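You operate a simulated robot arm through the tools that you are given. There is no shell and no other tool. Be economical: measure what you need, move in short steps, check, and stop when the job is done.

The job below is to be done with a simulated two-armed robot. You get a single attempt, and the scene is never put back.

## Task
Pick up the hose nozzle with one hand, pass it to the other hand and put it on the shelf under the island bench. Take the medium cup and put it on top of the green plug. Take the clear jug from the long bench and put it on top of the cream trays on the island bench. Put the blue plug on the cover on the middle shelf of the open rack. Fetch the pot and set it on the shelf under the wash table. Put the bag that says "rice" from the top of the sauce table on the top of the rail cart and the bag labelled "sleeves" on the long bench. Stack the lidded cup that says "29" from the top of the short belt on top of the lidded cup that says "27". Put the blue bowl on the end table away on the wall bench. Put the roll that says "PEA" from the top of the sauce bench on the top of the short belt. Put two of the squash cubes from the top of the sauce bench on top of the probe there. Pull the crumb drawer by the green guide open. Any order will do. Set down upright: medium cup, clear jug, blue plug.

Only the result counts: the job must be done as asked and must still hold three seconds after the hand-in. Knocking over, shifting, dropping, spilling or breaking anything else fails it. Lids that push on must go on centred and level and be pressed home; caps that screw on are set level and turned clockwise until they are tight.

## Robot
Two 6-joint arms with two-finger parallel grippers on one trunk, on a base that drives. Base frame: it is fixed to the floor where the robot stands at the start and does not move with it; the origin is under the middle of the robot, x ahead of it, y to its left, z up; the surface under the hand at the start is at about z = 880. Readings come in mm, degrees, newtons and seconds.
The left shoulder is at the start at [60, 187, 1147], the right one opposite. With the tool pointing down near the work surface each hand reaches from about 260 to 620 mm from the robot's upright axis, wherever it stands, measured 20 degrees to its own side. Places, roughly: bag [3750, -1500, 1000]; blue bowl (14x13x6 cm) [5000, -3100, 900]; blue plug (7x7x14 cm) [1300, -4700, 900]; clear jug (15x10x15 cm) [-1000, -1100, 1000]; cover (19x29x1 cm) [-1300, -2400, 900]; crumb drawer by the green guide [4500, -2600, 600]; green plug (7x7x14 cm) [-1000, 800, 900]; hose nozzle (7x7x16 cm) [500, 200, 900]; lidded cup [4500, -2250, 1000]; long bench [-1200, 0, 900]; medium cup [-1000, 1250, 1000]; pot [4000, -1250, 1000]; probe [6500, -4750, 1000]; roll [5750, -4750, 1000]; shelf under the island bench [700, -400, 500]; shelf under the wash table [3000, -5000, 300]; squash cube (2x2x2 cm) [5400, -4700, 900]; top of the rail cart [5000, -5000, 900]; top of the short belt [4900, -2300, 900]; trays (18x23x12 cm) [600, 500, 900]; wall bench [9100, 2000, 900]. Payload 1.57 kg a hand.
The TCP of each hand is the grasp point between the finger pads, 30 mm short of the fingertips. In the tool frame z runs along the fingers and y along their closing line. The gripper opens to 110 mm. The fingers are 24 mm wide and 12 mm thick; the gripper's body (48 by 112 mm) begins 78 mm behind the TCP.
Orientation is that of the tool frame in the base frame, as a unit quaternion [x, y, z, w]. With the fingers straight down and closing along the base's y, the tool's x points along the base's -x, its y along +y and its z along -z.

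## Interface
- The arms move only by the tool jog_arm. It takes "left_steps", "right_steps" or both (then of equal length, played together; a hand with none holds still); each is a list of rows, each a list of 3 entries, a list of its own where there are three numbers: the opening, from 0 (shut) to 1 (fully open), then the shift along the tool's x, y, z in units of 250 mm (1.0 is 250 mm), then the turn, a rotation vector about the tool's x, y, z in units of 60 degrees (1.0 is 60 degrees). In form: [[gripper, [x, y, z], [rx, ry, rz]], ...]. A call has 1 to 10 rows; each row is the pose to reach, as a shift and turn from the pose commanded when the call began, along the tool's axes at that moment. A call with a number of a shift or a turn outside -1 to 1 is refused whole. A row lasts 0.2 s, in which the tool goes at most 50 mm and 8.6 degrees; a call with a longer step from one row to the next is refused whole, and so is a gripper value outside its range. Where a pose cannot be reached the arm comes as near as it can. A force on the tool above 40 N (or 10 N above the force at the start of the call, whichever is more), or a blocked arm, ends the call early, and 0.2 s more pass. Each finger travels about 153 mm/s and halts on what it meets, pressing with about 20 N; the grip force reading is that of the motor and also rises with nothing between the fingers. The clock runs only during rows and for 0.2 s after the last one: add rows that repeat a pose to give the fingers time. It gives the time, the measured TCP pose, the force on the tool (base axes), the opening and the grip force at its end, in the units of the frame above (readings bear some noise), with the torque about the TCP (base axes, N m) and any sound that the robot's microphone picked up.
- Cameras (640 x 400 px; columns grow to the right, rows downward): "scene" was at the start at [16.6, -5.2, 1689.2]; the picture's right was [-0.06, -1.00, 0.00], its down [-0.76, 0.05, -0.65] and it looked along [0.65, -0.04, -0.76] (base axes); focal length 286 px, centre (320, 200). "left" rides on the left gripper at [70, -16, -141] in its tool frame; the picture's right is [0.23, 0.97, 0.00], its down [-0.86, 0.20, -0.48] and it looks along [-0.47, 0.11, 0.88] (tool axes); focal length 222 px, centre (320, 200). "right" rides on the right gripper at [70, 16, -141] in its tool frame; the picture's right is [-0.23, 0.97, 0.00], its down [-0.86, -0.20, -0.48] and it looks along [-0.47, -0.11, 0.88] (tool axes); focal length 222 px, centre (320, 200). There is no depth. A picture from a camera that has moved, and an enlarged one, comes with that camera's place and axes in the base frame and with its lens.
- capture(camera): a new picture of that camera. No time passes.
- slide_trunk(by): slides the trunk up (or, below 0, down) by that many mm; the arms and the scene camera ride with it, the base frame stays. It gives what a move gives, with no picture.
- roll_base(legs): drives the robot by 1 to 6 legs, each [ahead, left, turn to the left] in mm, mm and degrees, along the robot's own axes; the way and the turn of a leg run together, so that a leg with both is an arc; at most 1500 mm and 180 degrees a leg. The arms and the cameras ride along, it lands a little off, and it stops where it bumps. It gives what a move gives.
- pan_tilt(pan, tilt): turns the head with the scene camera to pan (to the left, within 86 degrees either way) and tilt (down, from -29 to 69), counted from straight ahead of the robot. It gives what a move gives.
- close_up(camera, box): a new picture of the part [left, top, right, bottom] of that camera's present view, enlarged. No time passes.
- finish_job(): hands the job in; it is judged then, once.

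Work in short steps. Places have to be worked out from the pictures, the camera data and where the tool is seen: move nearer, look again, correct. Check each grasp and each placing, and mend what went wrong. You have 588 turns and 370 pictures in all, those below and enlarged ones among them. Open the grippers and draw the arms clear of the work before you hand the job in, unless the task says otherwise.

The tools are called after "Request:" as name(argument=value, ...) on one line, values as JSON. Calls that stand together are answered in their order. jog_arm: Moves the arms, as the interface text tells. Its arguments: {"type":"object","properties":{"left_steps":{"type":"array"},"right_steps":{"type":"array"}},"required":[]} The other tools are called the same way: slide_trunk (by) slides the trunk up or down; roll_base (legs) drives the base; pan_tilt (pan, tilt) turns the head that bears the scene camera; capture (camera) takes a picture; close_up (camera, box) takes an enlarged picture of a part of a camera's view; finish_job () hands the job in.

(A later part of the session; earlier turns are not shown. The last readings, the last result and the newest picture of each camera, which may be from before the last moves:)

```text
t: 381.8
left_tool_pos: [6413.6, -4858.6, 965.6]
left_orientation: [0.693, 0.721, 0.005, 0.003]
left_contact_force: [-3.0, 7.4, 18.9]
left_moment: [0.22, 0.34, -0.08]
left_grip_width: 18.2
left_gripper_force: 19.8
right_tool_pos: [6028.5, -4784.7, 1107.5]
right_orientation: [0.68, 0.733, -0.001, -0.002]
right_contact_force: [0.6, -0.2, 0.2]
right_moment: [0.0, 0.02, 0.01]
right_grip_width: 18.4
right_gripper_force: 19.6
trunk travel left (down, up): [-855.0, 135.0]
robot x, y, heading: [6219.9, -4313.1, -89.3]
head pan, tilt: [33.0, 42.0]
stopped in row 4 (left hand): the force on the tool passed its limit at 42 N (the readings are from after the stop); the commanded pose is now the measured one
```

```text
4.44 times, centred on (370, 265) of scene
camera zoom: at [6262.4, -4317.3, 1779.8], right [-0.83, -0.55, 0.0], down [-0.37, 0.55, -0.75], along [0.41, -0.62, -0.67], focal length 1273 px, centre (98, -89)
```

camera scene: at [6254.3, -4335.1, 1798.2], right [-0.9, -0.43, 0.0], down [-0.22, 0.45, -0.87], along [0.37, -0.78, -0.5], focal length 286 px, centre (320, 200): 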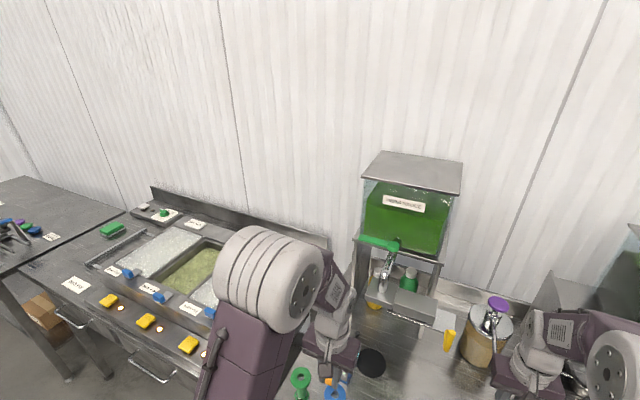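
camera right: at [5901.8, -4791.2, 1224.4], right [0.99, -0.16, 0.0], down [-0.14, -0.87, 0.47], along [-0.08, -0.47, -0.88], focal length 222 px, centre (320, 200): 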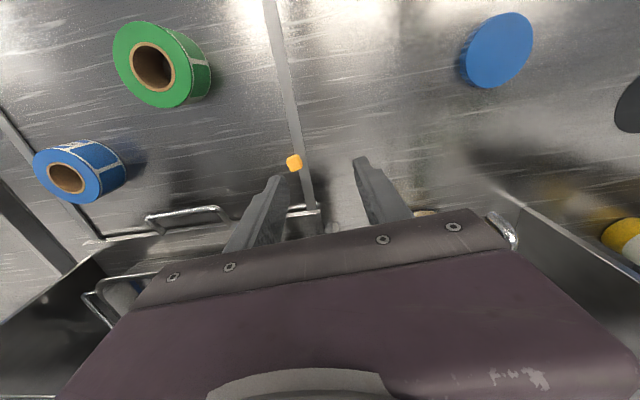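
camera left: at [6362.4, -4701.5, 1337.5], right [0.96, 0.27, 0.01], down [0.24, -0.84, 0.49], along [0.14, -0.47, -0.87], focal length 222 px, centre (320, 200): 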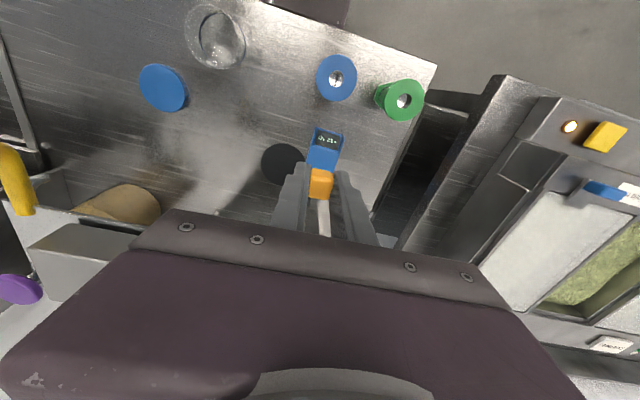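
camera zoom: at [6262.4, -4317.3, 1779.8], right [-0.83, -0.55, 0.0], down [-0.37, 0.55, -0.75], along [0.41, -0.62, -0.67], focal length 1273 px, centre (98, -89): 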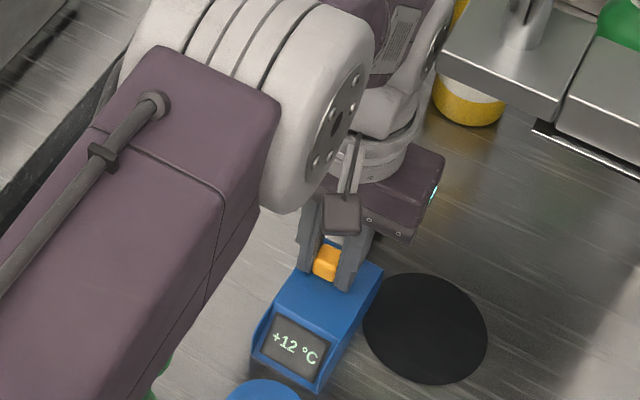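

Request:
jog_arm(left_steps=[[0.17, [0, 0, -0.006], [0, 0, 0]], [0.32, [0, 0, -0.008], [0, 0, 0]], [0.35, [0, 0, -0.008], [0, 0, 0]], [0.35, [0, 0, -0.08], [0, 0, 0]], [0.35, [0, 0, -0.16], [0, 0, 0]], [0.35, [0.1, 0, -0.18], [0, 0, 0]], [0.35, [0.25, 0, -0.2], [0, 0, 0]], [0.35, [0.38, 0, -0.28], [0, 0, 0]], [0.35, [0.48, 0, -0.4], [0, 0, 0]]])

Request:
close_up(camera="scene", box=[310, 220, 430, 310])

```text
t: 383.8
left_tool_pos: [6405.3, -4740.7, 1064.4]
left_orientation: [0.694, 0.72, 0.006, 0.002]
left_contact_force: [-0.8, 0.0, 0.5]
left_moment: [0.02, -0.01, 0.01]
left_grip_width: 38.5
left_gripper_force: 0.1
right_tool_pos: [6027.3, -4788.1, 1107.4]
right_orientation: [0.681, 0.733, 0.0, -0.001]
right_contact_force: [-0.6, 0.7, -0.2]
right_moment: [-0.05, -0.03, 0.02]
right_grip_width: 18.4
right_gripper_force: 19.8
trunk travel left (down, up): [-855.0, 135.0]
robot x, y, heading: [6217.4, -4311.1, -89.5]
head pan, tilt: [33.0, 42.0]
```

```text
4.44 times, centred on (370, 265) of scene
camera zoom: at [6260.2, -4321.5, 1780.0], right [-0.83, -0.55, 0.0], down [-0.37, 0.56, -0.74], along [0.41, -0.62, -0.67], focal length 1273 px, centre (98, -89)
```

zoom: 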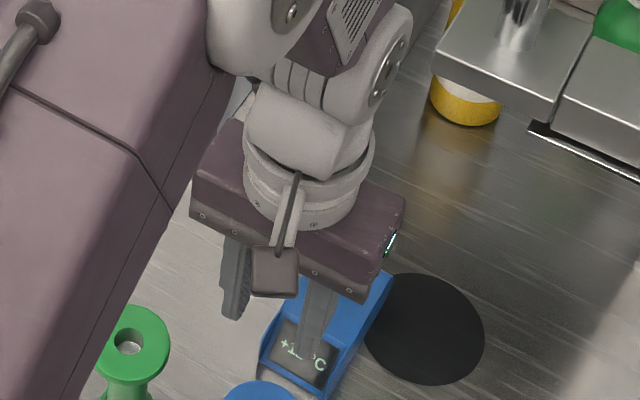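

Request:
close_up(camera="left", box=[220, 60, 420, 240])

```text
2.22 times, centred on (320, 150) of left
camera zoom: at [6385.5, -4669.9, 1204.8], right [0.96, 0.26, 0.01], down [0.22, -0.85, 0.48], along [0.14, -0.46, -0.88], focal length 494 px, centre (320, 311)
```

zoom: 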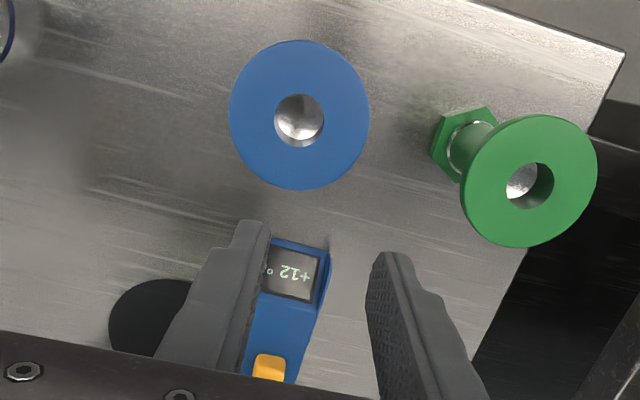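

First cube rests on the probe. I withdraw the left hand, pull the right back a bit, and slide east so the right hand can place the second cube.

Request:
jog_arm(left_steps=[[0.35, [0.05, 0, -0.15], [0, 0, 0]], [0.35, [0.15, 0, -0.3], [0, 0, 0]], [0.35, [0.3, 0, -0.4], [0, 0, 0]], [0.35, [0.45, 0, -0.45], [0, 0, 0]]], right_steps=[[0, [0.12, 0, 0], [0, 0, 0]], [0, [0.28, 0, 0], [0, 0, 0]], [0, [0.42, 0, 0], [0, 0, 0]], [0, [0.5, 0, 0], [0, 0, 0]]])

Request:
roll_base(legs=[[0, 375, 0]])

Request:
capture(camera="right")

```text
t: 384.8
left_tool_pos: [6400.2, -4626.8, 1176.2]
left_orientation: [0.694, 0.72, 0.005, 0.003]
left_contact_force: [0.4, 0.2, -0.5]
left_moment: [-0.01, 0.03, 0.0]
left_grip_width: 38.6
left_gripper_force: 0.1
right_tool_pos: [6018.0, -4661.6, 1108.8]
right_orientation: [0.681, 0.732, -0.001, -0.003]
right_contact_force: [-1.6, -0.3, 0.9]
right_moment: [-0.02, -0.01, -0.01]
right_grip_width: 18.3
right_gripper_force: 20.3
trunk travel left (down, up): [-855.0, 135.0]
robot x, y, heading: [6217.3, -4313.4, -89.5]
head pan, tilt: [33.0, 42.0]
```

```text
t: 387.2
left_tool_pos: [6770.6, -4626.8, 1176.9]
left_orientation: [0.694, 0.72, 0.006, 0.003]
left_contact_force: [-0.8, -0.3, -0.5]
left_moment: [0.0, -0.03, -0.01]
left_grip_width: 38.7
left_gripper_force: 0.0
right_tool_pos: [6389.1, -4661.5, 1108.3]
right_orientation: [0.681, 0.732, 0.001, -0.003]
right_contact_force: [0.0, -0.6, 0.1]
right_moment: [-0.01, 0.02, -0.01]
right_grip_width: 18.5
right_gripper_force: 19.9
trunk travel left (down, up): [-855.0, 135.0]
robot x, y, heading: [6591.1, -4311.1, -89.5]
head pan, tilt: [33.0, 42.0]
```

```text
169 pictures are left
camera right: at [6399.8, -4592.5, 1248.5], right [0.99, -0.16, 0.0], down [-0.14, -0.87, 0.47], along [-0.08, -0.47, -0.88], focal length 222 px, centre (320, 200)
```

right: 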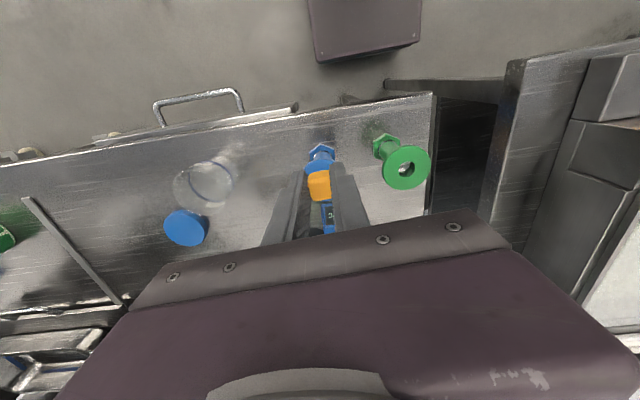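

Request:
jog_arm(right_steps=[[0, [-0.16, 0.016, 0], [0, 0, 0]], [0, [-0.32, 0.032, 0], [0, 0, 0]], [0, [-0.479, 0.047, 0], [0, 0, 0]], [0, [-0.479, 0.047, 0.15], [0, 0, 0]], [0, [-0.479, 0.047, 0.3], [0, 0, 0]], [0, [-0.479, 0.047, 0.44], [0, 0, 0]], [0, [-0.479, 0.047, 0.44], [0, 0, 0]]])

Request:
close_up(camera="right", box=[240, 60, 400, 240])

```text
t: 388.8
left_tool_pos: [6773.4, -4625.8, 1176.9]
left_orientation: [0.694, 0.72, 0.006, 0.002]
left_contact_force: [0.3, -0.1, 0.2]
left_moment: [0.03, 0.02, -0.02]
left_grip_width: 38.6
left_gripper_force: 0.0
right_tool_pos: [6408.5, -4778.0, 997.6]
right_orientation: [0.682, 0.732, -0.001, -0.003]
right_contact_force: [0.2, 0.5, 0.4]
right_moment: [0.0, 0.02, -0.01]
right_grip_width: 18.1
right_gripper_force: 20.3
trunk travel left (down, up): [-855.0, 135.0]
robot x, y, heading: [6590.7, -4308.1, -89.3]
head pan, tilt: [33.0, 42.0]
```

```text
2.22 times, centred on (320, 150) of right
camera zoom: at [6421.5, -4709.5, 1138.3], right [0.99, -0.16, 0.0], down [-0.14, -0.87, 0.47], along [-0.08, -0.47, -0.88], focal length 494 px, centre (320, 311)
```

zoom: 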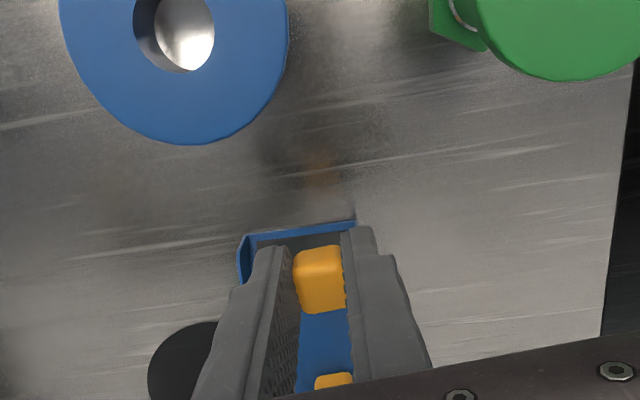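

Cube 1 is visible behind. I move south to y≈−4825 and lower to contact.

Request:
jog_arm(right_steps=[[0, [-0.06, 0.01, 0], [0, 0, 0]], [0, [-0.12, 0.01, 0], [0, 0, 0]], [0, [-0.188, 0.012, 0], [0, 0, 0]], [0, [-0.188, 0.012, 0.06], [0, 0, 0]], [0, [-0.188, 0.012, 0.1], [0, 0, 0]], [0, [-0.188, 0.012, 0.1], [0, 0, 0]]])

Request:
close_up(camera="right", box=[240, 60, 400, 240])

```text
t: 390.2
left_tool_pos: [6774.2, -4626.3, 1176.8]
left_orientation: [0.694, 0.72, 0.006, 0.002]
left_contact_force: [-0.2, 0.2, 0.2]
left_moment: [-0.04, 0.02, 0.01]
left_grip_width: 38.4
left_gripper_force: 0.3
right_tool_pos: [6416.3, -4825.0, 971.2]
right_orientation: [0.681, 0.732, 0.0, -0.003]
right_contact_force: [-0.3, -0.2, 0.6]
right_moment: [-0.02, -0.06, -0.01]
right_grip_width: 18.2
right_gripper_force: 20.3
trunk travel left (down, up): [-855.0, 135.0]
robot x, y, heading: [6587.9, -4307.1, -89.4]
head pan, tilt: [33.0, 42.0]
```

```text
2.22 times, centred on (320, 150) of right
camera zoom: at [6427.7, -4756.6, 1112.8], right [0.99, -0.16, 0.0], down [-0.14, -0.87, 0.47], along [-0.08, -0.47, -0.88], focal length 494 px, centre (320, 311)
```

zoom: 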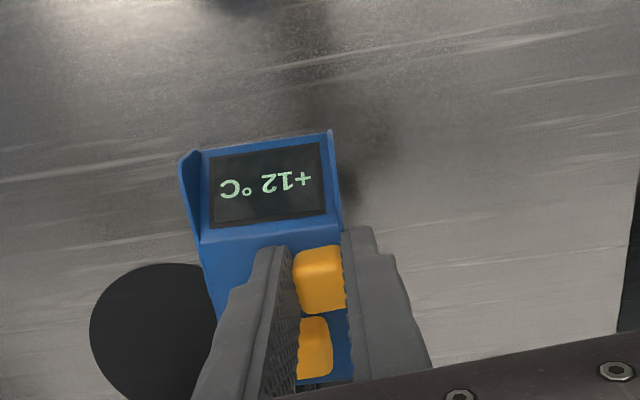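

The cube is ~10 mm too far east; I shift west 10 mm and lower to contact.

Request:
jog_arm(right_steps=[[0, [0, -0.04, 0], [0, 0, 0]], [0, [0, -0.04, 0.01], [0, 0, 0]], [0, [0, -0.04, 0.02], [0, 0, 0]], [0, [0, -0.04, 0.028], [0, 0, 0]]])

Request:
close_up(camera="right", box=[240, 60, 400, 240])

```text
t: 391.2
left_tool_pos: [6772.9, -4622.9, 1177.9]
left_orientation: [0.694, 0.72, 0.006, 0.003]
left_contact_force: [-0.8, 0.6, 0.2]
left_moment: [0.01, -0.01, 0.0]
left_grip_width: 38.6
left_gripper_force: 0.0
right_tool_pos: [6405.7, -4825.9, 966.6]
right_orientation: [0.681, 0.732, -0.001, -0.002]
right_contact_force: [-2.5, -0.7, 17.9]
right_moment: [-0.07, 0.06, -0.01]
right_grip_width: 18.4
right_gripper_force: 20.0
trunk travel left (down, up): [-855.0, 135.0]
robot x, y, heading: [6586.1, -4310.2, -89.5]
head pan, tilt: [33.0, 42.0]
```

```text
2.22 times, centred on (320, 150) of right
camera zoom: at [6417.7, -4756.4, 1107.5], right [0.99, -0.16, 0.0], down [-0.14, -0.87, 0.48], along [-0.08, -0.47, -0.88], focal length 494 px, centre (320, 311)
```

zoom: 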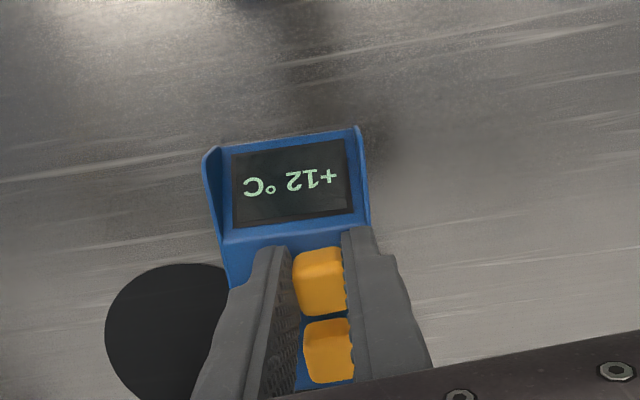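

Contact at 18 N and well placed. I open a little, rise and back out.

Request:
jog_arm(right_steps=[[0.2, [0, 0, -0.004], [0, 0, 0]], [0.32, [0, 0, -0.006], [0, 0, 0]], [0.32, [0, 0, -0.006], [0, 0, 0]], [0.32, [0, 0, -0.08], [0, 0, 0]], [0.32, [0, 0, -0.16], [0, 0, 0]], [0.32, [0.1, 0, -0.17], [0, 0, 0]], [0.32, [0.22, 0, -0.2], [0, 0, 0]], [0.32, [0.3, 0, -0.34], [0, 0, 0]]])

Request:
close_up(camera="right", box=[220, 60, 420, 240])

```text
t: 393.0
left_tool_pos: [6773.3, -4625.9, 1177.1]
left_orientation: [0.694, 0.72, 0.006, 0.003]
left_contact_force: [-0.8, -0.4, 0.5]
left_moment: [-0.05, 0.02, 0.02]
left_grip_width: 38.5
left_gripper_force: 0.0
right_tool_pos: [6399.9, -4750.7, 1050.9]
right_orientation: [0.681, 0.732, 0.0, -0.003]
right_contact_force: [0.1, 0.5, 0.8]
right_moment: [-0.01, -0.03, 0.01]
right_grip_width: 35.2
right_gripper_force: 0.0
trunk travel left (down, up): [-855.0, 135.0]
robot x, y, heading: [6586.9, -4308.7, -89.5]
head pan, tilt: [33.0, 42.0]
```

```text
2.22 times, centred on (320, 150) of right
camera zoom: at [6412.6, -4681.7, 1192.0], right [0.99, -0.16, 0.0], down [-0.14, -0.87, 0.48], along [-0.08, -0.47, -0.88], focal length 494 px, centre (320, 311)
```

zoom: 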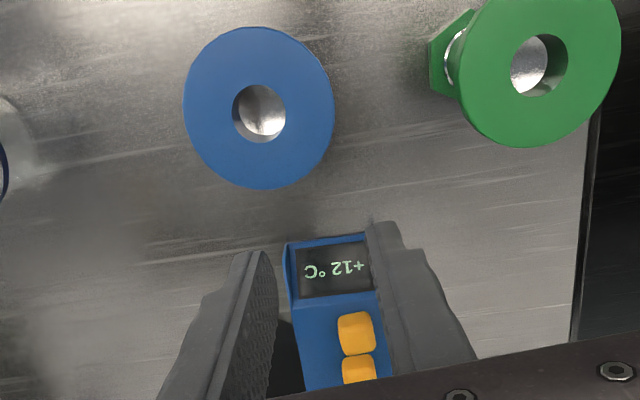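

Both cubes sit on the probe. Now the PEA roll: I lift the right hand clear and slide back west.

Request:
jog_arm(right_steps=[[0.9, [0.05, 0, -0.18], [0, 0, 0]], [0.9, [0.15, 0, -0.34], [0, 0, 0]], [0.9, [0.32, 0, -0.42], [0, 0, 0]], [0.9, [0.48, 0, -0.46], [0, 0, 0]]])

Request:
roll_base(legs=[[0, -680, 0]])

Request:
jog_arm(right_steps=[[0.9, [-0.18, 0.02, 0], [0, 0, 0]], [0.9, [-0.34, 0.04, 0.04], [0, 0, 0]], [0.9, [-0.44, 0.05, 0.12], [0, 0, 0]], [0.9, [-0.44, 0.05, 0.12], [0, 0, 0]]])

Request:
capture(camera="right")

```text
t: 394.0
left_tool_pos: [6772.4, -4625.5, 1176.4]
left_orientation: [0.694, 0.72, 0.006, 0.002]
left_contact_force: [0.0, 0.1, -0.3]
left_moment: [-0.03, -0.02, -0.04]
left_grip_width: 38.5
left_gripper_force: 0.2
right_tool_pos: [6392.6, -4632.3, 1166.6]
right_orientation: [0.682, 0.732, 0.0, -0.004]
right_contact_force: [-0.5, 0.9, 1.3]
right_moment: [-0.01, 0.0, 0.01]
right_grip_width: 99.1
right_gripper_force: 0.0
trunk travel left (down, up): [-855.0, 135.0]
robot x, y, heading: [6587.2, -4308.1, -89.2]
head pan, tilt: [33.0, 42.0]
```

```text
t: 397.7
left_tool_pos: [6098.8, -4633.5, 1176.5]
left_orientation: [0.694, 0.719, 0.006, 0.002]
left_contact_force: [-0.5, 0.4, -0.4]
left_moment: [-0.01, 0.02, 0.02]
left_grip_width: 38.5
left_gripper_force: 0.0
right_tool_pos: [5719.3, -4637.7, 1165.5]
right_orientation: [0.682, 0.732, 0.001, -0.002]
right_contact_force: [0.1, -0.4, -0.2]
right_moment: [-0.03, 0.06, -0.01]
right_grip_width: 99.1
right_gripper_force: 0.0
trunk travel left (down, up): [-855.0, 135.0]
robot x, y, heading: [5915.7, -4315.8, -89.6]
head pan, tilt: [33.0, 42.0]
```

```text
t: 398.7
left_tool_pos: [6097.8, -4632.2, 1176.6]
left_orientation: [0.695, 0.719, 0.006, 0.002]
left_contact_force: [-1.0, 0.0, 0.3]
left_moment: [-0.01, 0.01, -0.02]
left_grip_width: 38.8
left_gripper_force: 0.0
right_tool_pos: [5738.6, -4747.9, 1135.0]
right_orientation: [0.682, 0.732, 0.001, -0.003]
right_contact_force: [0.1, -1.1, -0.1]
right_moment: [0.03, 0.01, -0.01]
right_grip_width: 98.9
right_gripper_force: 0.1
trunk travel left (down, up): [-855.0, 135.0]
robot x, y, heading: [5915.4, -4316.6, -89.7]
head pan, tilt: [33.0, 42.0]
```

```text
164 pictures are left
camera right: at [5749.4, -4678.9, 1276.1], right [0.99, -0.16, 0.0], down [-0.14, -0.87, 0.47], along [-0.08, -0.47, -0.88], focal length 222 px, centre (320, 200)
```

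right: 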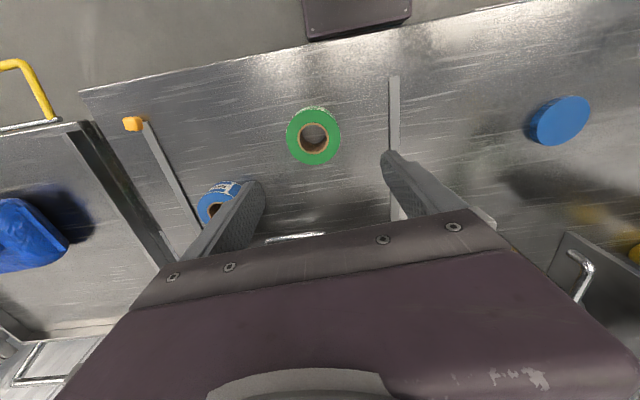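

Roll centre (5727, −4752), ~80 mm across. I descend and grip it.

Request:
jog_arm(right_steps=[[1, [-0.013, -0.048, 0.15], [0, 0, 0]], [1, [-0.013, -0.048, 0.32], [0, 0, 0]], [1, [-0.013, -0.048, 0.5], [0, 0, 0]], [1, [-0.013, -0.048, 0.66], [0, 0, 0]], [1, [-0.013, -0.048, 0.76], [0, 0, 0]], [1, [-0.013, -0.048, 0.796], [0, 0, 0]], [1, [-0.013, -0.048, 0.796], [0, 0, 0]], [0, [-0.013, -0.048, 0.796], [0, 0, 0]], [0, [-0.013, -0.048, 0.796], [0, 0, 0]]])

Request:
jog_arm(right_steps=[[0, [0, 0, -0.08], [0, 0, 0]], [0, [0, 0, -0.2], [0, 0, 0]], [0, [0, 0, -0.36], [0, 0, 0]], [0, [0.05, 0, -0.52], [0, 0, 0]], [0, [0.2, 0, -0.64], [0, 0, 0]], [0, [0.36, 0, -0.72], [0, 0, 0]], [0, [0.5, 0, -0.78], [0, 0, 0]]])

Request:
capture(camera="right")

```text
t: 400.7
left_tool_pos: [6098.2, -4632.5, 1176.4]
left_orientation: [0.695, 0.719, 0.006, 0.003]
left_contact_force: [0.2, 0.3, -0.4]
left_moment: [0.0, 0.01, -0.01]
left_grip_width: 38.5
left_gripper_force: 0.0
right_tool_pos: [5725.1, -4749.7, 937.2]
right_orientation: [0.681, 0.732, 0.001, -0.003]
right_contact_force: [-0.4, -0.2, 0.5]
right_moment: [-0.05, -0.06, 0.0]
right_grip_width: 79.7
right_gripper_force: 20.1
trunk travel left (down, up): [-855.0, 135.0]
robot x, y, heading: [5914.0, -4316.7, -89.6]
head pan, tilt: [33.0, 42.0]
```

```text
t: 402.3
left_tool_pos: [6098.4, -4630.7, 1175.8]
left_orientation: [0.695, 0.719, 0.005, 0.003]
left_contact_force: [0.3, -0.4, -0.4]
left_moment: [0.01, 0.0, 0.02]
left_grip_width: 38.5
left_gripper_force: 0.1
right_tool_pos: [5717.5, -4623.9, 1133.5]
right_orientation: [0.683, 0.73, 0.0, -0.002]
right_contact_force: [0.5, -0.7, -2.3]
right_moment: [0.01, -0.04, 0.01]
right_grip_width: 79.5
right_gripper_force: 19.8
trunk travel left (down, up): [-855.0, 135.0]
robot x, y, heading: [5914.0, -4314.2, -89.5]
head pan, tilt: [33.0, 42.0]
```

```text
163 pictures are left
camera right: at [5728.9, -4556.1, 1274.4], right [0.99, -0.16, 0.0], down [-0.14, -0.87, 0.48], along [-0.08, -0.47, -0.88], focal length 222 px, centre (320, 200)
```

right: 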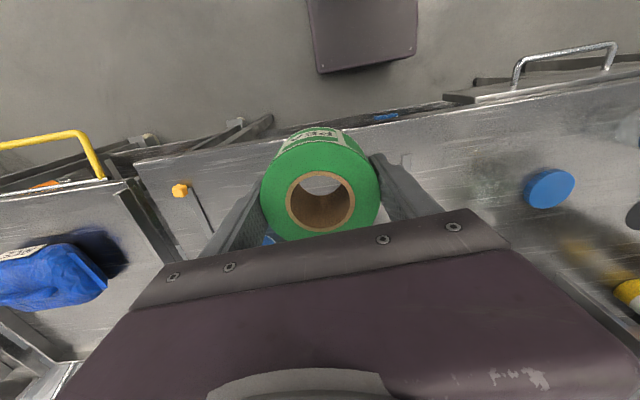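

Roll held firmly. I drive back west and north to the short belt's west side and face it.

Request:
roll_base(legs=[[-240, 0, 0], [0, -1500, 0], [0, -480, 0], [-1200, 0, 0], [0, 0, 89.5]])

Request:
pan_tilt(pan=10, tilt=38)

Request:
capture(camera="scene")

```text
t: 423.1
left_tool_pos: [4242.5, -2698.3, 1175.0]
left_orientation: [-0.013, 1.0, 0.006, -0.003]
left_contact_force: [1.0, -0.2, 0.3]
left_moment: [0.01, 0.05, 0.0]
left_grip_width: 38.7
left_gripper_force: 0.1
right_tool_pos: [4232.6, -3079.7, 1132.3]
right_orientation: [-0.031, 1.0, -0.002, -0.003]
right_contact_force: [0.4, -0.5, -0.9]
right_moment: [0.01, 0.01, 0.0]
right_grip_width: 79.3
right_gripper_force: 20.0
trunk travel left (down, up): [-855.0, 135.0]
robot x, y, heading: [3923.2, -2880.0, -0.2]
head pan, tilt: [33.0, 42.0]
```

```text
t: 424.0
left_tool_pos: [4241.0, -2698.8, 1176.3]
left_orientation: [-0.013, 1.0, 0.006, -0.002]
left_contact_force: [-0.1, -0.4, 0.1]
left_moment: [-0.01, -0.01, -0.01]
left_grip_width: 38.9
left_gripper_force: 0.0
right_tool_pos: [4233.4, -3079.8, 1132.6]
right_orientation: [-0.031, 1.0, -0.003, -0.002]
right_contact_force: [-0.1, -0.2, -0.9]
right_moment: [0.0, -0.02, -0.03]
right_grip_width: 79.4
right_gripper_force: 19.4
trunk travel left (down, up): [-855.0, 135.0]
robot x, y, heading: [3924.3, -2881.6, -0.0]
head pan, tilt: [10.0, 38.0]
```

```text
162 pictures are left
camera scene: at [3948.2, -2864.1, 1785.9], right [0.17, -0.98, 0.0], down [-0.61, -0.11, -0.79], along [0.78, 0.14, -0.62], focal length 286 px, centre (320, 200)
```

scene: 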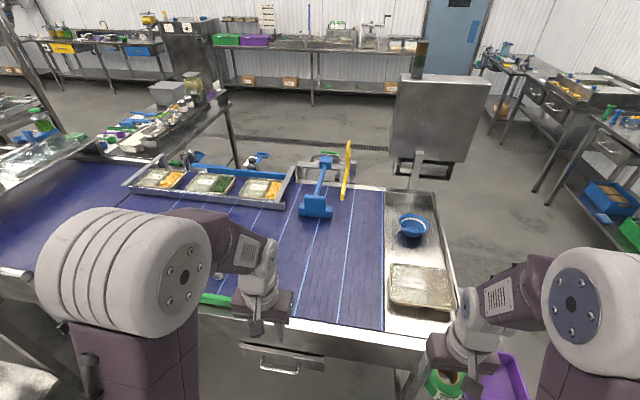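

The belt has a free blue area near (4607, −2784). I move to (4030, −2600) and bring the roll over it.

Request:
roll_base(legs=[[110, 280, 0]])

Request:
jog_arm(right_steps=[[0, [-0.18, 0, 0], [0, 0, 0]], [0, [-0.36, 0, 0], [0, 0, 0]], [0, [-0.54, 0, 0], [0, 0, 0]], [0, [-0.72, 0, 0.04], [0, 0, 0]], [0, [-0.88, 0, 0.1], [0, 0, 0]], [0, [-0.98, 0, 0.2], [0, 0, 0]], [0, [-0.98, 0, 0.3], [0, 0, 0]]])

Request:
capture(camera="right")

Request:
capture(camera="scene")

```text
t: 426.0
left_tool_pos: [4349.8, -2423.1, 1177.6]
left_orientation: [-0.013, 1.0, 0.007, -0.003]
left_contact_force: [0.0, 0.5, -0.4]
left_moment: [0.02, 0.01, -0.04]
left_grip_width: 38.4
left_gripper_force: 0.0
right_tool_pos: [4342.7, -2803.0, 1132.4]
right_orientation: [-0.031, 1.0, -0.001, -0.002]
right_contact_force: [-0.2, 0.0, -1.9]
right_moment: [0.03, 0.0, 0.03]
right_grip_width: 79.4
right_gripper_force: 20.1
trunk travel left (down, up): [-855.0, 135.0]
robot x, y, heading: [4035.5, -2603.8, -0.1]
head pan, tilt: [10.0, 38.0]
```

```text
t: 427.6
left_tool_pos: [4351.8, -2421.6, 1176.1]
left_orientation: [-0.013, 1.0, 0.006, -0.003]
left_contact_force: [0.9, 0.0, -1.3]
left_moment: [-0.01, 0.03, 0.01]
left_grip_width: 38.3
left_gripper_force: 0.1
right_tool_pos: [4587.8, -2787.6, 1057.0]
right_orientation: [-0.031, 1.0, -0.002, -0.004]
right_contact_force: [0.6, 0.4, -1.5]
right_moment: [-0.04, 0.01, -0.02]
right_grip_width: 79.6
right_gripper_force: 19.4
trunk travel left (down, up): [-855.0, 135.0]
robot x, y, heading: [4032.9, -2602.2, -0.4]
head pan, tilt: [10.0, 38.0]
```

```text
161 pictures are left
camera right: at [4517.4, -2776.2, 1197.7], right [0.17, 0.99, 0.0], down [0.87, -0.14, 0.47], along [0.47, -0.08, -0.88], focal length 222 px, centre (320, 200)
```

right: 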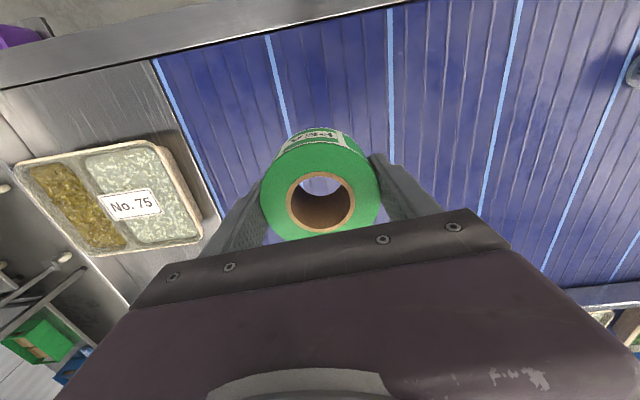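

```text
160 pictures are left
camera scene: at [4058.1, -2587.5, 1786.0], right [0.17, -0.98, 0.0], down [-0.61, -0.11, -0.79], along [0.78, 0.14, -0.62], focal length 286 px, centre (320, 200)
```

scene: 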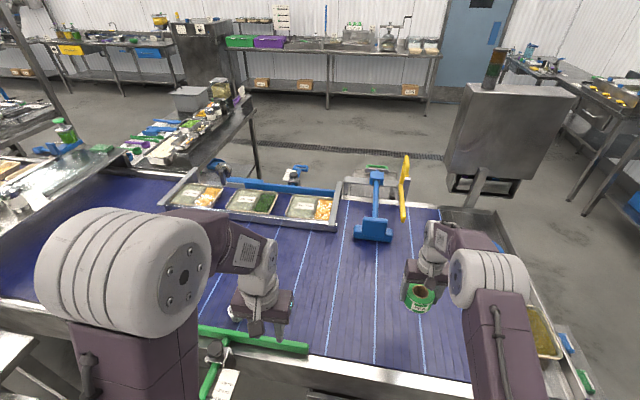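

Over clear belt. I lower: first to TCP 950, then small steps to contact.

Request:
jog_arm(right_steps=[[0, [0, 0, 0.12], [0, 0, 0]], [0, [0, 0, 0.26], [0, 0, 0]], [0, [0, 0, 0.38], [0, 0, 0]], [0, [0, 0, 0.43], [0, 0, 0]], [0, [0, 0, 0.446], [0, 0, 0]], [0, [0, 0, 0.462], [0, 0, 0]], [0, [0, 0, 0.478], [0, 0, 0]], [0, [0, 0, 0.494], [0, 0, 0]]])

```text
t: 429.4
left_tool_pos: [4351.4, -2421.1, 1176.3]
left_orientation: [-0.013, 1.0, 0.006, -0.002]
left_contact_force: [-0.1, -0.5, -0.1]
left_moment: [-0.01, 0.01, 0.04]
left_grip_width: 38.6
left_gripper_force: 0.1
right_tool_pos: [4586.3, -2786.9, 932.6]
right_orientation: [-0.03, 1.0, -0.002, -0.003]
right_contact_force: [-0.3, 0.4, -0.8]
right_moment: [0.0, -0.01, 0.0]
right_grip_width: 79.3
right_gripper_force: 20.2
trunk travel left (down, up): [-855.0, 135.0]
robot x, y, heading: [4035.5, -2605.8, -0.1]
head pan, tilt: [10.0, 38.0]
```

Request:
jog_arm(right_steps=[[0, [0, 0, 0.014], [0, 0, 0]], [0, [0, 0, 0.028], [0, 0, 0]], [0, [0, 0, 0.042], [0, 0, 0]], [0, [0, 0, 0.056], [0, 0, 0]], [0, [0, 0, 0.07], [0, 0, 0]], [0, [0, 0, 0.084], [0, 0, 0]]])

```text
t: 430.8
left_tool_pos: [4350.9, -2420.6, 1176.2]
left_orientation: [-0.013, 1.0, 0.006, -0.002]
left_contact_force: [-0.3, 0.5, -0.3]
left_moment: [0.03, 0.0, -0.02]
left_grip_width: 38.5
left_gripper_force: 0.1
right_tool_pos: [4586.8, -2786.0, 911.3]
right_orientation: [-0.03, 1.0, -0.002, -0.004]
right_contact_force: [0.4, -0.9, -0.9]
right_moment: [0.0, -0.02, -0.01]
right_grip_width: 79.3
right_gripper_force: 20.3
trunk travel left (down, up): [-855.0, 135.0]
robot x, y, heading: [4034.6, -2603.8, -0.0]
head pan, tilt: [10.0, 38.0]
```

Request:
jog_arm(right_steps=[[0, [0, 0, 0.014], [0, 0, 0]], [0, [0, 0, 0.028], [0, 0, 0]], [0, [0, 0, 0.042], [0, 0, 0]], [0, [0, 0, 0.056], [0, 0, 0]], [0, [0, 0, 0.07], [0, 0, 0]], [0, [0, 0, 0.084], [0, 0, 0]]])

Request:
close_up(camera="scene", box=[360, 220, 520, 340])

```text
t: 432.2
left_tool_pos: [4349.6, -2421.2, 1177.7]
left_orientation: [-0.013, 1.0, 0.006, -0.002]
left_contact_force: [-0.1, -0.5, -0.2]
left_moment: [0.0, 0.03, -0.02]
left_grip_width: 38.5
left_gripper_force: 0.0
right_tool_pos: [4584.9, -2786.9, 892.0]
right_orientation: [-0.031, 1.0, -0.001, -0.002]
right_contact_force: [-0.9, -2.8, 17.3]
right_moment: [0.52, -0.1, 0.03]
right_grip_width: 79.1
right_gripper_force: 20.3
trunk travel left (down, up): [-855.0, 135.0]
robot x, y, heading: [4031.0, -2603.4, 0.0]
head pan, tilt: [10.0, 38.0]
```

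```text
3.33 times, centred on (440, 280) of scene
camera zoom: at [4055.1, -2587.3, 1786.2], right [0.17, -0.98, 0.0], down [-0.61, -0.11, -0.79], along [0.78, 0.14, -0.61], focal length 955 px, centre (-80, -67)
```

zoom: 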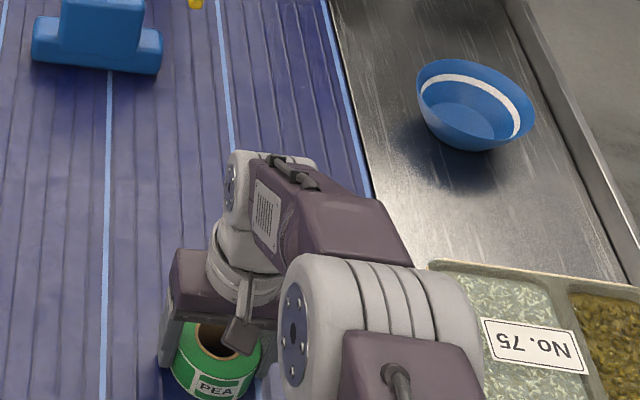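

On the belt (z≈855). I release and rise.

Request:
jog_arm(right_steps=[[0.9, [0, 0, -0.004], [0, 0, 0]], [1, [0, 0, -0.006], [0, 0, 0]], [1, [0, 0, -0.15], [0, 0, 0]], [1, [0, 0, -0.34], [0, 0, 0]], [1, [0, 0, -0.53], [0, 0, 0]], [1, [0, 0, -0.72], [0, 0, 0]], [1, [0, 0, -0.9], [0, 0, 0]]])

Request:
capture(camera="right")

```text
t: 433.8
left_tool_pos: [4350.6, -2421.1, 1177.4]
left_orientation: [-0.013, 1.0, 0.006, -0.003]
left_contact_force: [-0.1, 0.4, -0.7]
left_moment: [-0.02, -0.04, -0.02]
left_grip_width: 38.4
left_gripper_force: 0.1
right_tool_pos: [4585.6, -2786.5, 1116.6]
right_orientation: [-0.031, 1.0, -0.001, -0.003]
right_contact_force: [0.2, -0.8, -0.3]
right_moment: [0.02, -0.04, 0.0]
right_grip_width: 110.3
right_gripper_force: 0.0
trunk travel left (down, up): [-855.0, 135.0]
robot x, y, heading: [4031.8, -2601.4, -0.1]
head pan, tilt: [10.0, 38.0]
```

```text
158 pictures are left
camera right: at [4515.5, -2775.5, 1257.8], right [0.17, 0.99, 0.0], down [0.87, -0.14, 0.47], along [0.47, -0.08, -0.88], focal length 222 px, centre (320, 200)
```

right: 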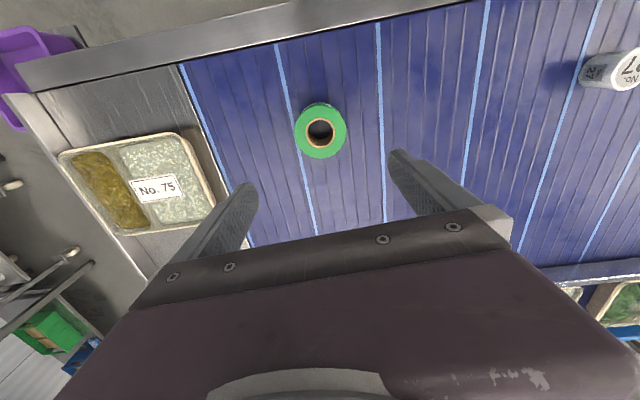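

The roll stands on the belt. Next the lidded cups; I zoom on the one visible and then view the others.

Request:
close_up(camera="right", box=[560, 30, 640, 100])

Request:
jog_arm(right_steps=[[1, [0.18, 0, -0.04], [0, 0, 0]], [1, [0.36, 0, -0.08], [0, 0, 0]], [1, [0.54, 0, -0.12], [0, 0, 0]], [1, [0.72, 0, -0.16], [0, 0, 0]], [1, [0.9, 0, -0.2], [0, 0, 0]]])

Request:
pan_tilt(pan=0, tilt=45)

Request:
capture(camera="scene")

```text
5.71 times, centred on (600, 65) of right
camera zoom: at [4515.5, -2775.5, 1257.8], right [0.17, 0.99, 0.0], down [0.87, -0.14, 0.47], along [0.47, -0.08, -0.88], focal length 1269 px, centre (-1280, 971)
```

zoom: 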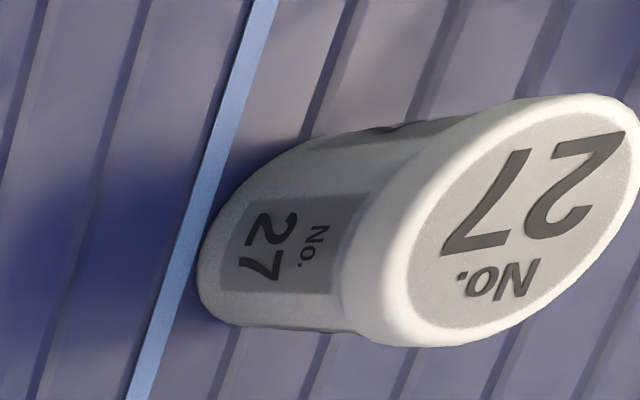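

```text
t: 435.0
left_tool_pos: [4348.6, -2420.0, 1177.2]
left_orientation: [-0.013, 1.0, 0.005, -0.001]
left_contact_force: [-1.5, -0.5, -0.2]
left_moment: [0.02, -0.01, 0.03]
left_grip_width: 38.4
left_gripper_force: 0.0
right_tool_pos: [4359.1, -2800.1, 1168.1]
right_orientation: [-0.031, 1.0, -0.002, -0.001]
right_contact_force: [-0.5, -0.3, 0.9]
right_moment: [0.01, -0.04, -0.02]
right_grip_width: 110.1
right_gripper_force: 0.1
trunk travel left (down, up): [-855.0, 135.0]
robot x, y, heading: [4036.5, -2603.3, 0.2]
head pan, tilt: [10.0, 38.0]
```

```text
t: 435.8
left_tool_pos: [4351.4, -2421.4, 1176.5]
left_orientation: [-0.013, 1.0, 0.006, -0.003]
left_contact_force: [0.0, -0.2, -0.7]
left_moment: [0.0, 0.02, 0.03]
left_grip_width: 38.6
left_gripper_force: 0.1
right_tool_pos: [4362.9, -2799.1, 1167.3]
right_orientation: [-0.031, 1.0, -0.001, -0.002]
right_contact_force: [0.3, 0.3, 0.7]
right_moment: [-0.02, 0.0, -0.02]
right_grip_width: 109.8
right_gripper_force: 0.0
trunk travel left (down, up): [-855.0, 135.0]
robot x, y, heading: [4032.8, -2602.4, -0.1]
head pan, tilt: [0.0, 45.0]
```

```text
156 pictures are left
camera scene: at [4053.2, -2602.3, 1775.7], right [0.0, -1.0, 0.0], down [-0.71, 0.0, -0.71], along [0.71, 0.0, -0.71], focal length 286 px, centre (320, 200)
```

scene: 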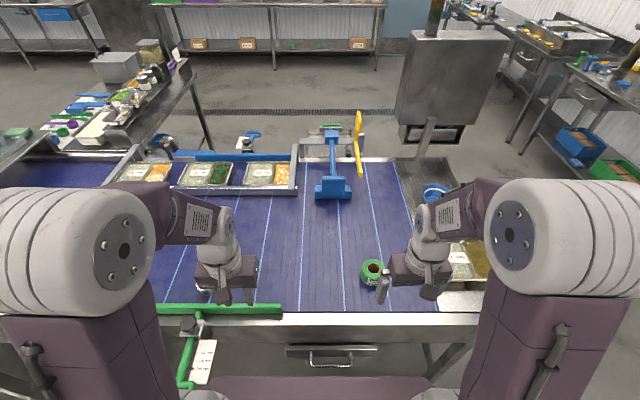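

27 is at ≈(4574, −2361). I slide 420 mm north to see the others.

Request:
roll_base(legs=[[-80, 470, 0]])

Request:
pan_tilt(pan=0, tilt=42)

Request:
capture(camera="scene")

```text
t: 438.6
left_tool_pos: [4271.1, -1955.4, 1176.4]
left_orientation: [-0.012, 1.0, 0.007, -0.002]
left_contact_force: [-0.9, 1.0, -0.2]
left_moment: [0.04, 0.0, 0.01]
left_grip_width: 38.4
left_gripper_force: 0.1
right_tool_pos: [4282.2, -2335.0, 1167.2]
right_orientation: [-0.031, 1.0, -0.001, -0.003]
right_contact_force: [0.0, -0.4, 0.0]
right_moment: [0.0, 0.0, 0.0]
right_grip_width: 109.9
right_gripper_force: 0.1
trunk travel left (down, up): [-855.0, 135.0]
robot x, y, heading: [3951.2, -2134.3, -0.3]
head pan, tilt: [0.0, 45.0]
```

```text
t: 439.2
left_tool_pos: [4271.7, -1955.3, 1177.2]
left_orientation: [-0.013, 1.0, 0.006, -0.003]
left_contact_force: [0.3, 1.5, -0.1]
left_moment: [0.0, 0.0, -0.01]
left_grip_width: 38.5
left_gripper_force: 0.2
right_tool_pos: [4283.2, -2334.1, 1167.5]
right_orientation: [-0.03, 1.0, -0.001, -0.004]
right_contact_force: [0.6, -0.4, 0.7]
right_moment: [0.02, -0.01, 0.0]
right_grip_width: 110.2
right_gripper_force: 0.1
trunk travel left (down, up): [-855.0, 135.0]
robot x, y, heading: [3951.4, -2135.4, -0.3]
head pan, tilt: [0.0, 42.0]
```

```text
155 pictures are left
camera scene: at [3976.1, -2135.9, 1780.0], right [0.0, -1.0, 0.0], down [-0.67, 0.0, -0.74], along [0.74, 0.0, -0.67], focal length 286 px, centre (320, 200)
```

scene: 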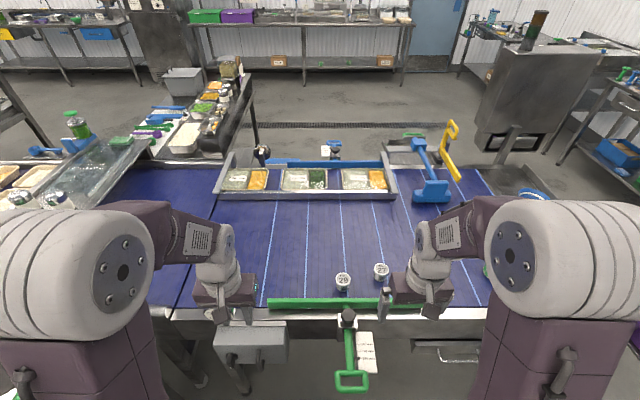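

Request:
close_up(camera="scene", box=[310, 240, 410, 310])

```text
5.71 times, centred on (360, 275) of scene
camera zoom: at [3976.1, -2135.9, 1780.0], right [0.0, -1.0, 0.0], down [-0.67, 0.0, -0.74], along [0.74, 0.0, -0.67], focal length 1637 px, centre (91, -229)
```

zoom: 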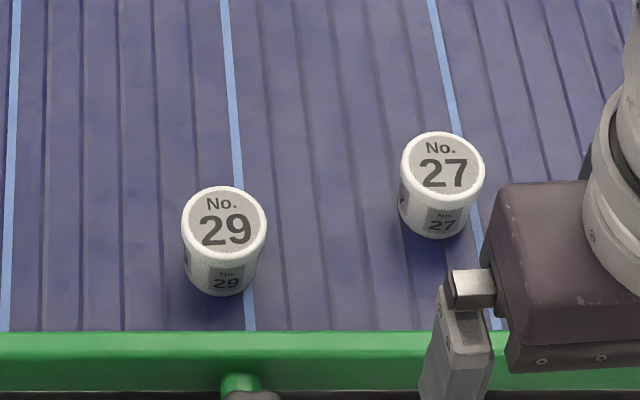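

29 is at ≈(4523, −2217), 27 at ≈(4572, −2353), tops z≈911. I position for the right hand to pick 29.

Request:
roll_base(legs=[[50, 90, 0.3]])

Request:
jog_arm(right_steps=[[0.8, [-0.15, 0.0, 0.05], [0, 0, 0]], [0.8, [-0.3, 0.02, 0.1], [0, 0, 0]], [0.8, [-0.45, 0.05, 0.16], [0, 0, 0]], [0.8, [-0.6, 0.08, 0.24], [0, 0, 0]], [0.8, [-0.75, 0.1, 0.34], [0, 0, 0]], [0.8, [-0.75, 0.1, 0.34], [0, 0, 0]]])

Request:
capture(camera="right")

```text
t: 440.4
left_tool_pos: [4317.7, -1865.8, 1177.4]
left_orientation: [-0.016, 1.0, 0.008, -0.002]
left_contact_force: [0.3, -0.7, 0.6]
left_moment: [0.0, 0.0, 0.03]
left_grip_width: 38.7
left_gripper_force: 0.0
right_tool_pos: [4332.9, -2245.1, 1168.3]
right_orientation: [-0.033, 0.999, -0.001, -0.003]
right_contact_force: [0.8, 0.8, -0.3]
right_moment: [0.0, -0.03, 0.01]
right_grip_width: 109.8
right_gripper_force: 0.0
trunk travel left (down, up): [-855.0, 135.0]
robot x, y, heading: [4003.6, -2044.9, 0.3]
head pan, tilt: [0.0, 42.0]
```

```text
t: 441.8
left_tool_pos: [4317.5, -1860.7, 1177.5]
left_orientation: [-0.016, 1.0, 0.006, -0.002]
left_contact_force: [0.0, -0.4, -0.5]
left_moment: [0.03, -0.02, 0.01]
left_grip_width: 38.4
left_gripper_force: 0.0
right_tool_pos: [4516.9, -2203.8, 1081.7]
right_orientation: [-0.032, 0.999, -0.001, -0.003]
right_contact_force: [0.4, 1.0, 0.3]
right_moment: [-0.02, 0.0, 0.01]
right_grip_width: 88.0
right_gripper_force: 0.1
trunk travel left (down, up): [-855.0, 135.0]
robot x, y, heading: [4002.0, -2044.8, 0.5]
head pan, tilt: [0.0, 42.0]
```

```text
153 pictures are left
camera right: at [4447.1, -2192.9, 1223.0], right [0.16, 0.99, 0.0], down [0.87, -0.14, 0.47], along [0.47, -0.08, -0.88], focal length 222 px, centre (320, 200)
```

right: 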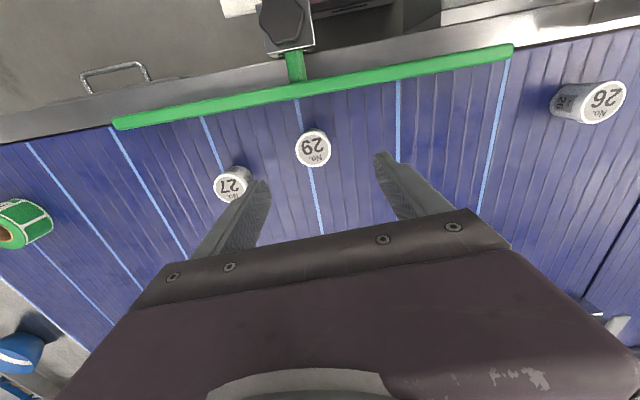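

Request:
jog_arm(right_steps=[[0.8, [-0.052, -0.06, 0.15], [0, 0, 0]], [0.8, [-0.052, -0.06, 0.32], [0, 0, 0]], [0.8, [-0.052, -0.06, 0.48], [0, 0, 0]], [0.8, [-0.052, -0.06, 0.62], [0, 0, 0]], [0.8, [-0.052, -0.06, 0.72], [0, 0, 0]], [0.8, [-0.052, -0.06, 0.759], [0, 0, 0]], [0.8, [-0.052, -0.06, 0.759], [0, 0, 0]], [0, [-0.052, -0.06, 0.759], [0, 0, 0]], [0, [-0.052, -0.06, 0.759], [0, 0, 0]], [0, [-0.052, -0.06, 0.759], [0, 0, 0]]])

Request:
capture(camera="right")

```text
t: 444.0
left_tool_pos: [4318.7, -1861.4, 1178.0]
left_orientation: [-0.015, 1.0, 0.006, -0.003]
left_contact_force: [1.0, 0.1, 0.7]
left_moment: [0.01, 0.01, 0.01]
left_grip_width: 38.5
left_gripper_force: 0.1
right_tool_pos: [4530.9, -2218.9, 889.2]
right_orientation: [-0.033, 0.999, -0.001, -0.004]
right_contact_force: [-0.3, 0.6, -0.4]
right_moment: [0.02, 0.01, -0.03]
right_grip_width: 50.8
right_gripper_force: 19.9
trunk travel left (down, up): [-855.0, 135.0]
robot x, y, heading: [4001.3, -2044.0, 0.2]
head pan, tilt: [0.0, 42.0]
```

```text
152 pictures are left
camera right: at [4460.6, -2209.0, 1032.1], right [0.16, 0.99, 0.0], down [0.87, -0.14, 0.47], along [0.47, -0.08, -0.88], focal length 222 px, centre (320, 200)
```

right: 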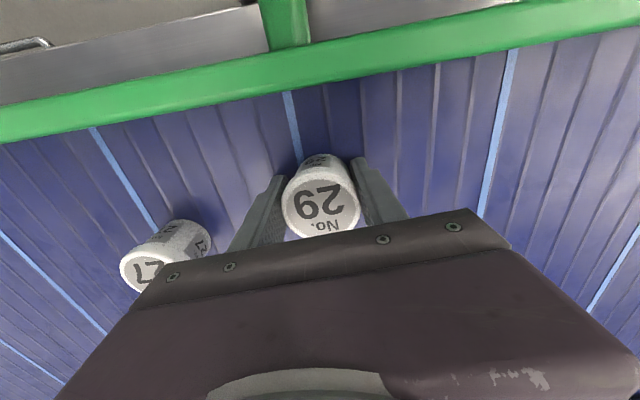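

The pads would be holding the lid rim (50.8 mm). To avoid popping the lid, I reopen, rise and re-approach with a 45° pitch to grip the body below the lid.

Request:
jog_arm(right_steps=[[0.8, [0, 0, 0], [0, 0, 0]], [0.8, [0, 0, 0], [0, 0, 0]], [0.8, [0, 0, -0.15], [0, 0, 0]], [0.8, [0, 0, -0.32], [0, 0, 0]], [0.8, [0, 0, -0.42], [0, 0, 0]]])

Request:
jog_arm(right_steps=[[0.8, [0.057, -0.002, 0], [0, -0.125, 0]], [0.8, [0.114, -0.004, 0], [0, -0.25, 0]], [0.8, [0.171, -0.006, 0], [0, -0.375, 0]], [0.8, [0.228, -0.008, 0], [0, -0.5, 0]], [0.8, [0.285, -0.01, 0.05], [0, -0.625, 0]], [0.8, [0.342, -0.012, 0.12], [0, -0.75, 0]], [0.8, [0.342, -0.012, 0.12], [0, -0.75, 0]]])

Request:
capture(camera="right")

```text
t: 445.2
left_tool_pos: [4318.7, -1862.1, 1177.4]
left_orientation: [-0.016, 1.0, 0.006, -0.003]
left_contact_force: [-0.1, 0.4, -0.5]
left_moment: [0.04, 0.0, 0.02]
left_grip_width: 38.3
left_gripper_force: 0.0
right_tool_pos: [4531.2, -2219.7, 997.0]
right_orientation: [-0.034, 0.999, -0.001, -0.003]
right_contact_force: [0.0, -0.2, 0.1]
right_moment: [0.0, -0.04, 0.02]
right_grip_width: 88.2
right_gripper_force: 0.0
trunk travel left (down, up): [-855.0, 135.0]
robot x, y, heading: [4001.9, -2045.9, 0.3]
head pan, tilt: [0.0, 42.0]
```

```text
t: 446.8
left_tool_pos: [4319.3, -1862.4, 1177.7]
left_orientation: [-0.015, 1.0, 0.006, -0.003]
left_contact_force: [0.2, -0.7, -0.2]
left_moment: [-0.01, 0.01, 0.02]
left_grip_width: 38.4
left_gripper_force: 0.0
right_tool_pos: [4493.2, -2231.1, 982.3]
right_orientation: [-0.032, 0.925, 0.012, 0.378]
right_contact_force: [0.5, -0.2, -0.7]
right_moment: [-0.01, 0.03, 0.02]
right_grip_width: 88.1
right_gripper_force: 0.1
right hand out of reach, approached as far as the arm can: row 6, 7
trunk travel left (down, up): [-855.0, 135.0]
robot x, y, heading: [4005.3, -2046.2, 0.4]
head pan, tilt: [0.0, 42.0]
```

```text
151 pictures are left
camera right: at [4343.6, -2225.6, 1033.9], right [0.1, 0.98, 0.16], down [0.29, -0.18, 0.94], along [0.95, -0.05, -0.3], focal length 222 px, centre (320, 200)
```

right: 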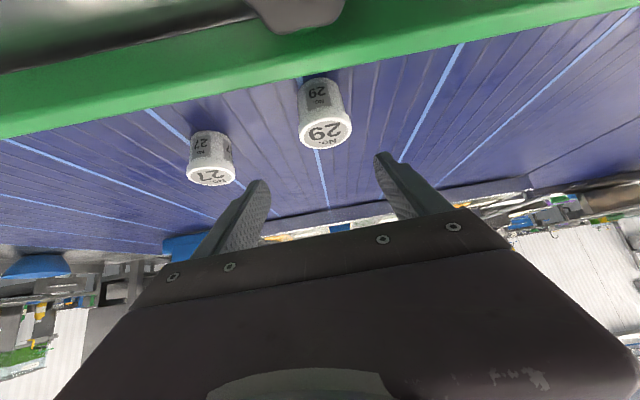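

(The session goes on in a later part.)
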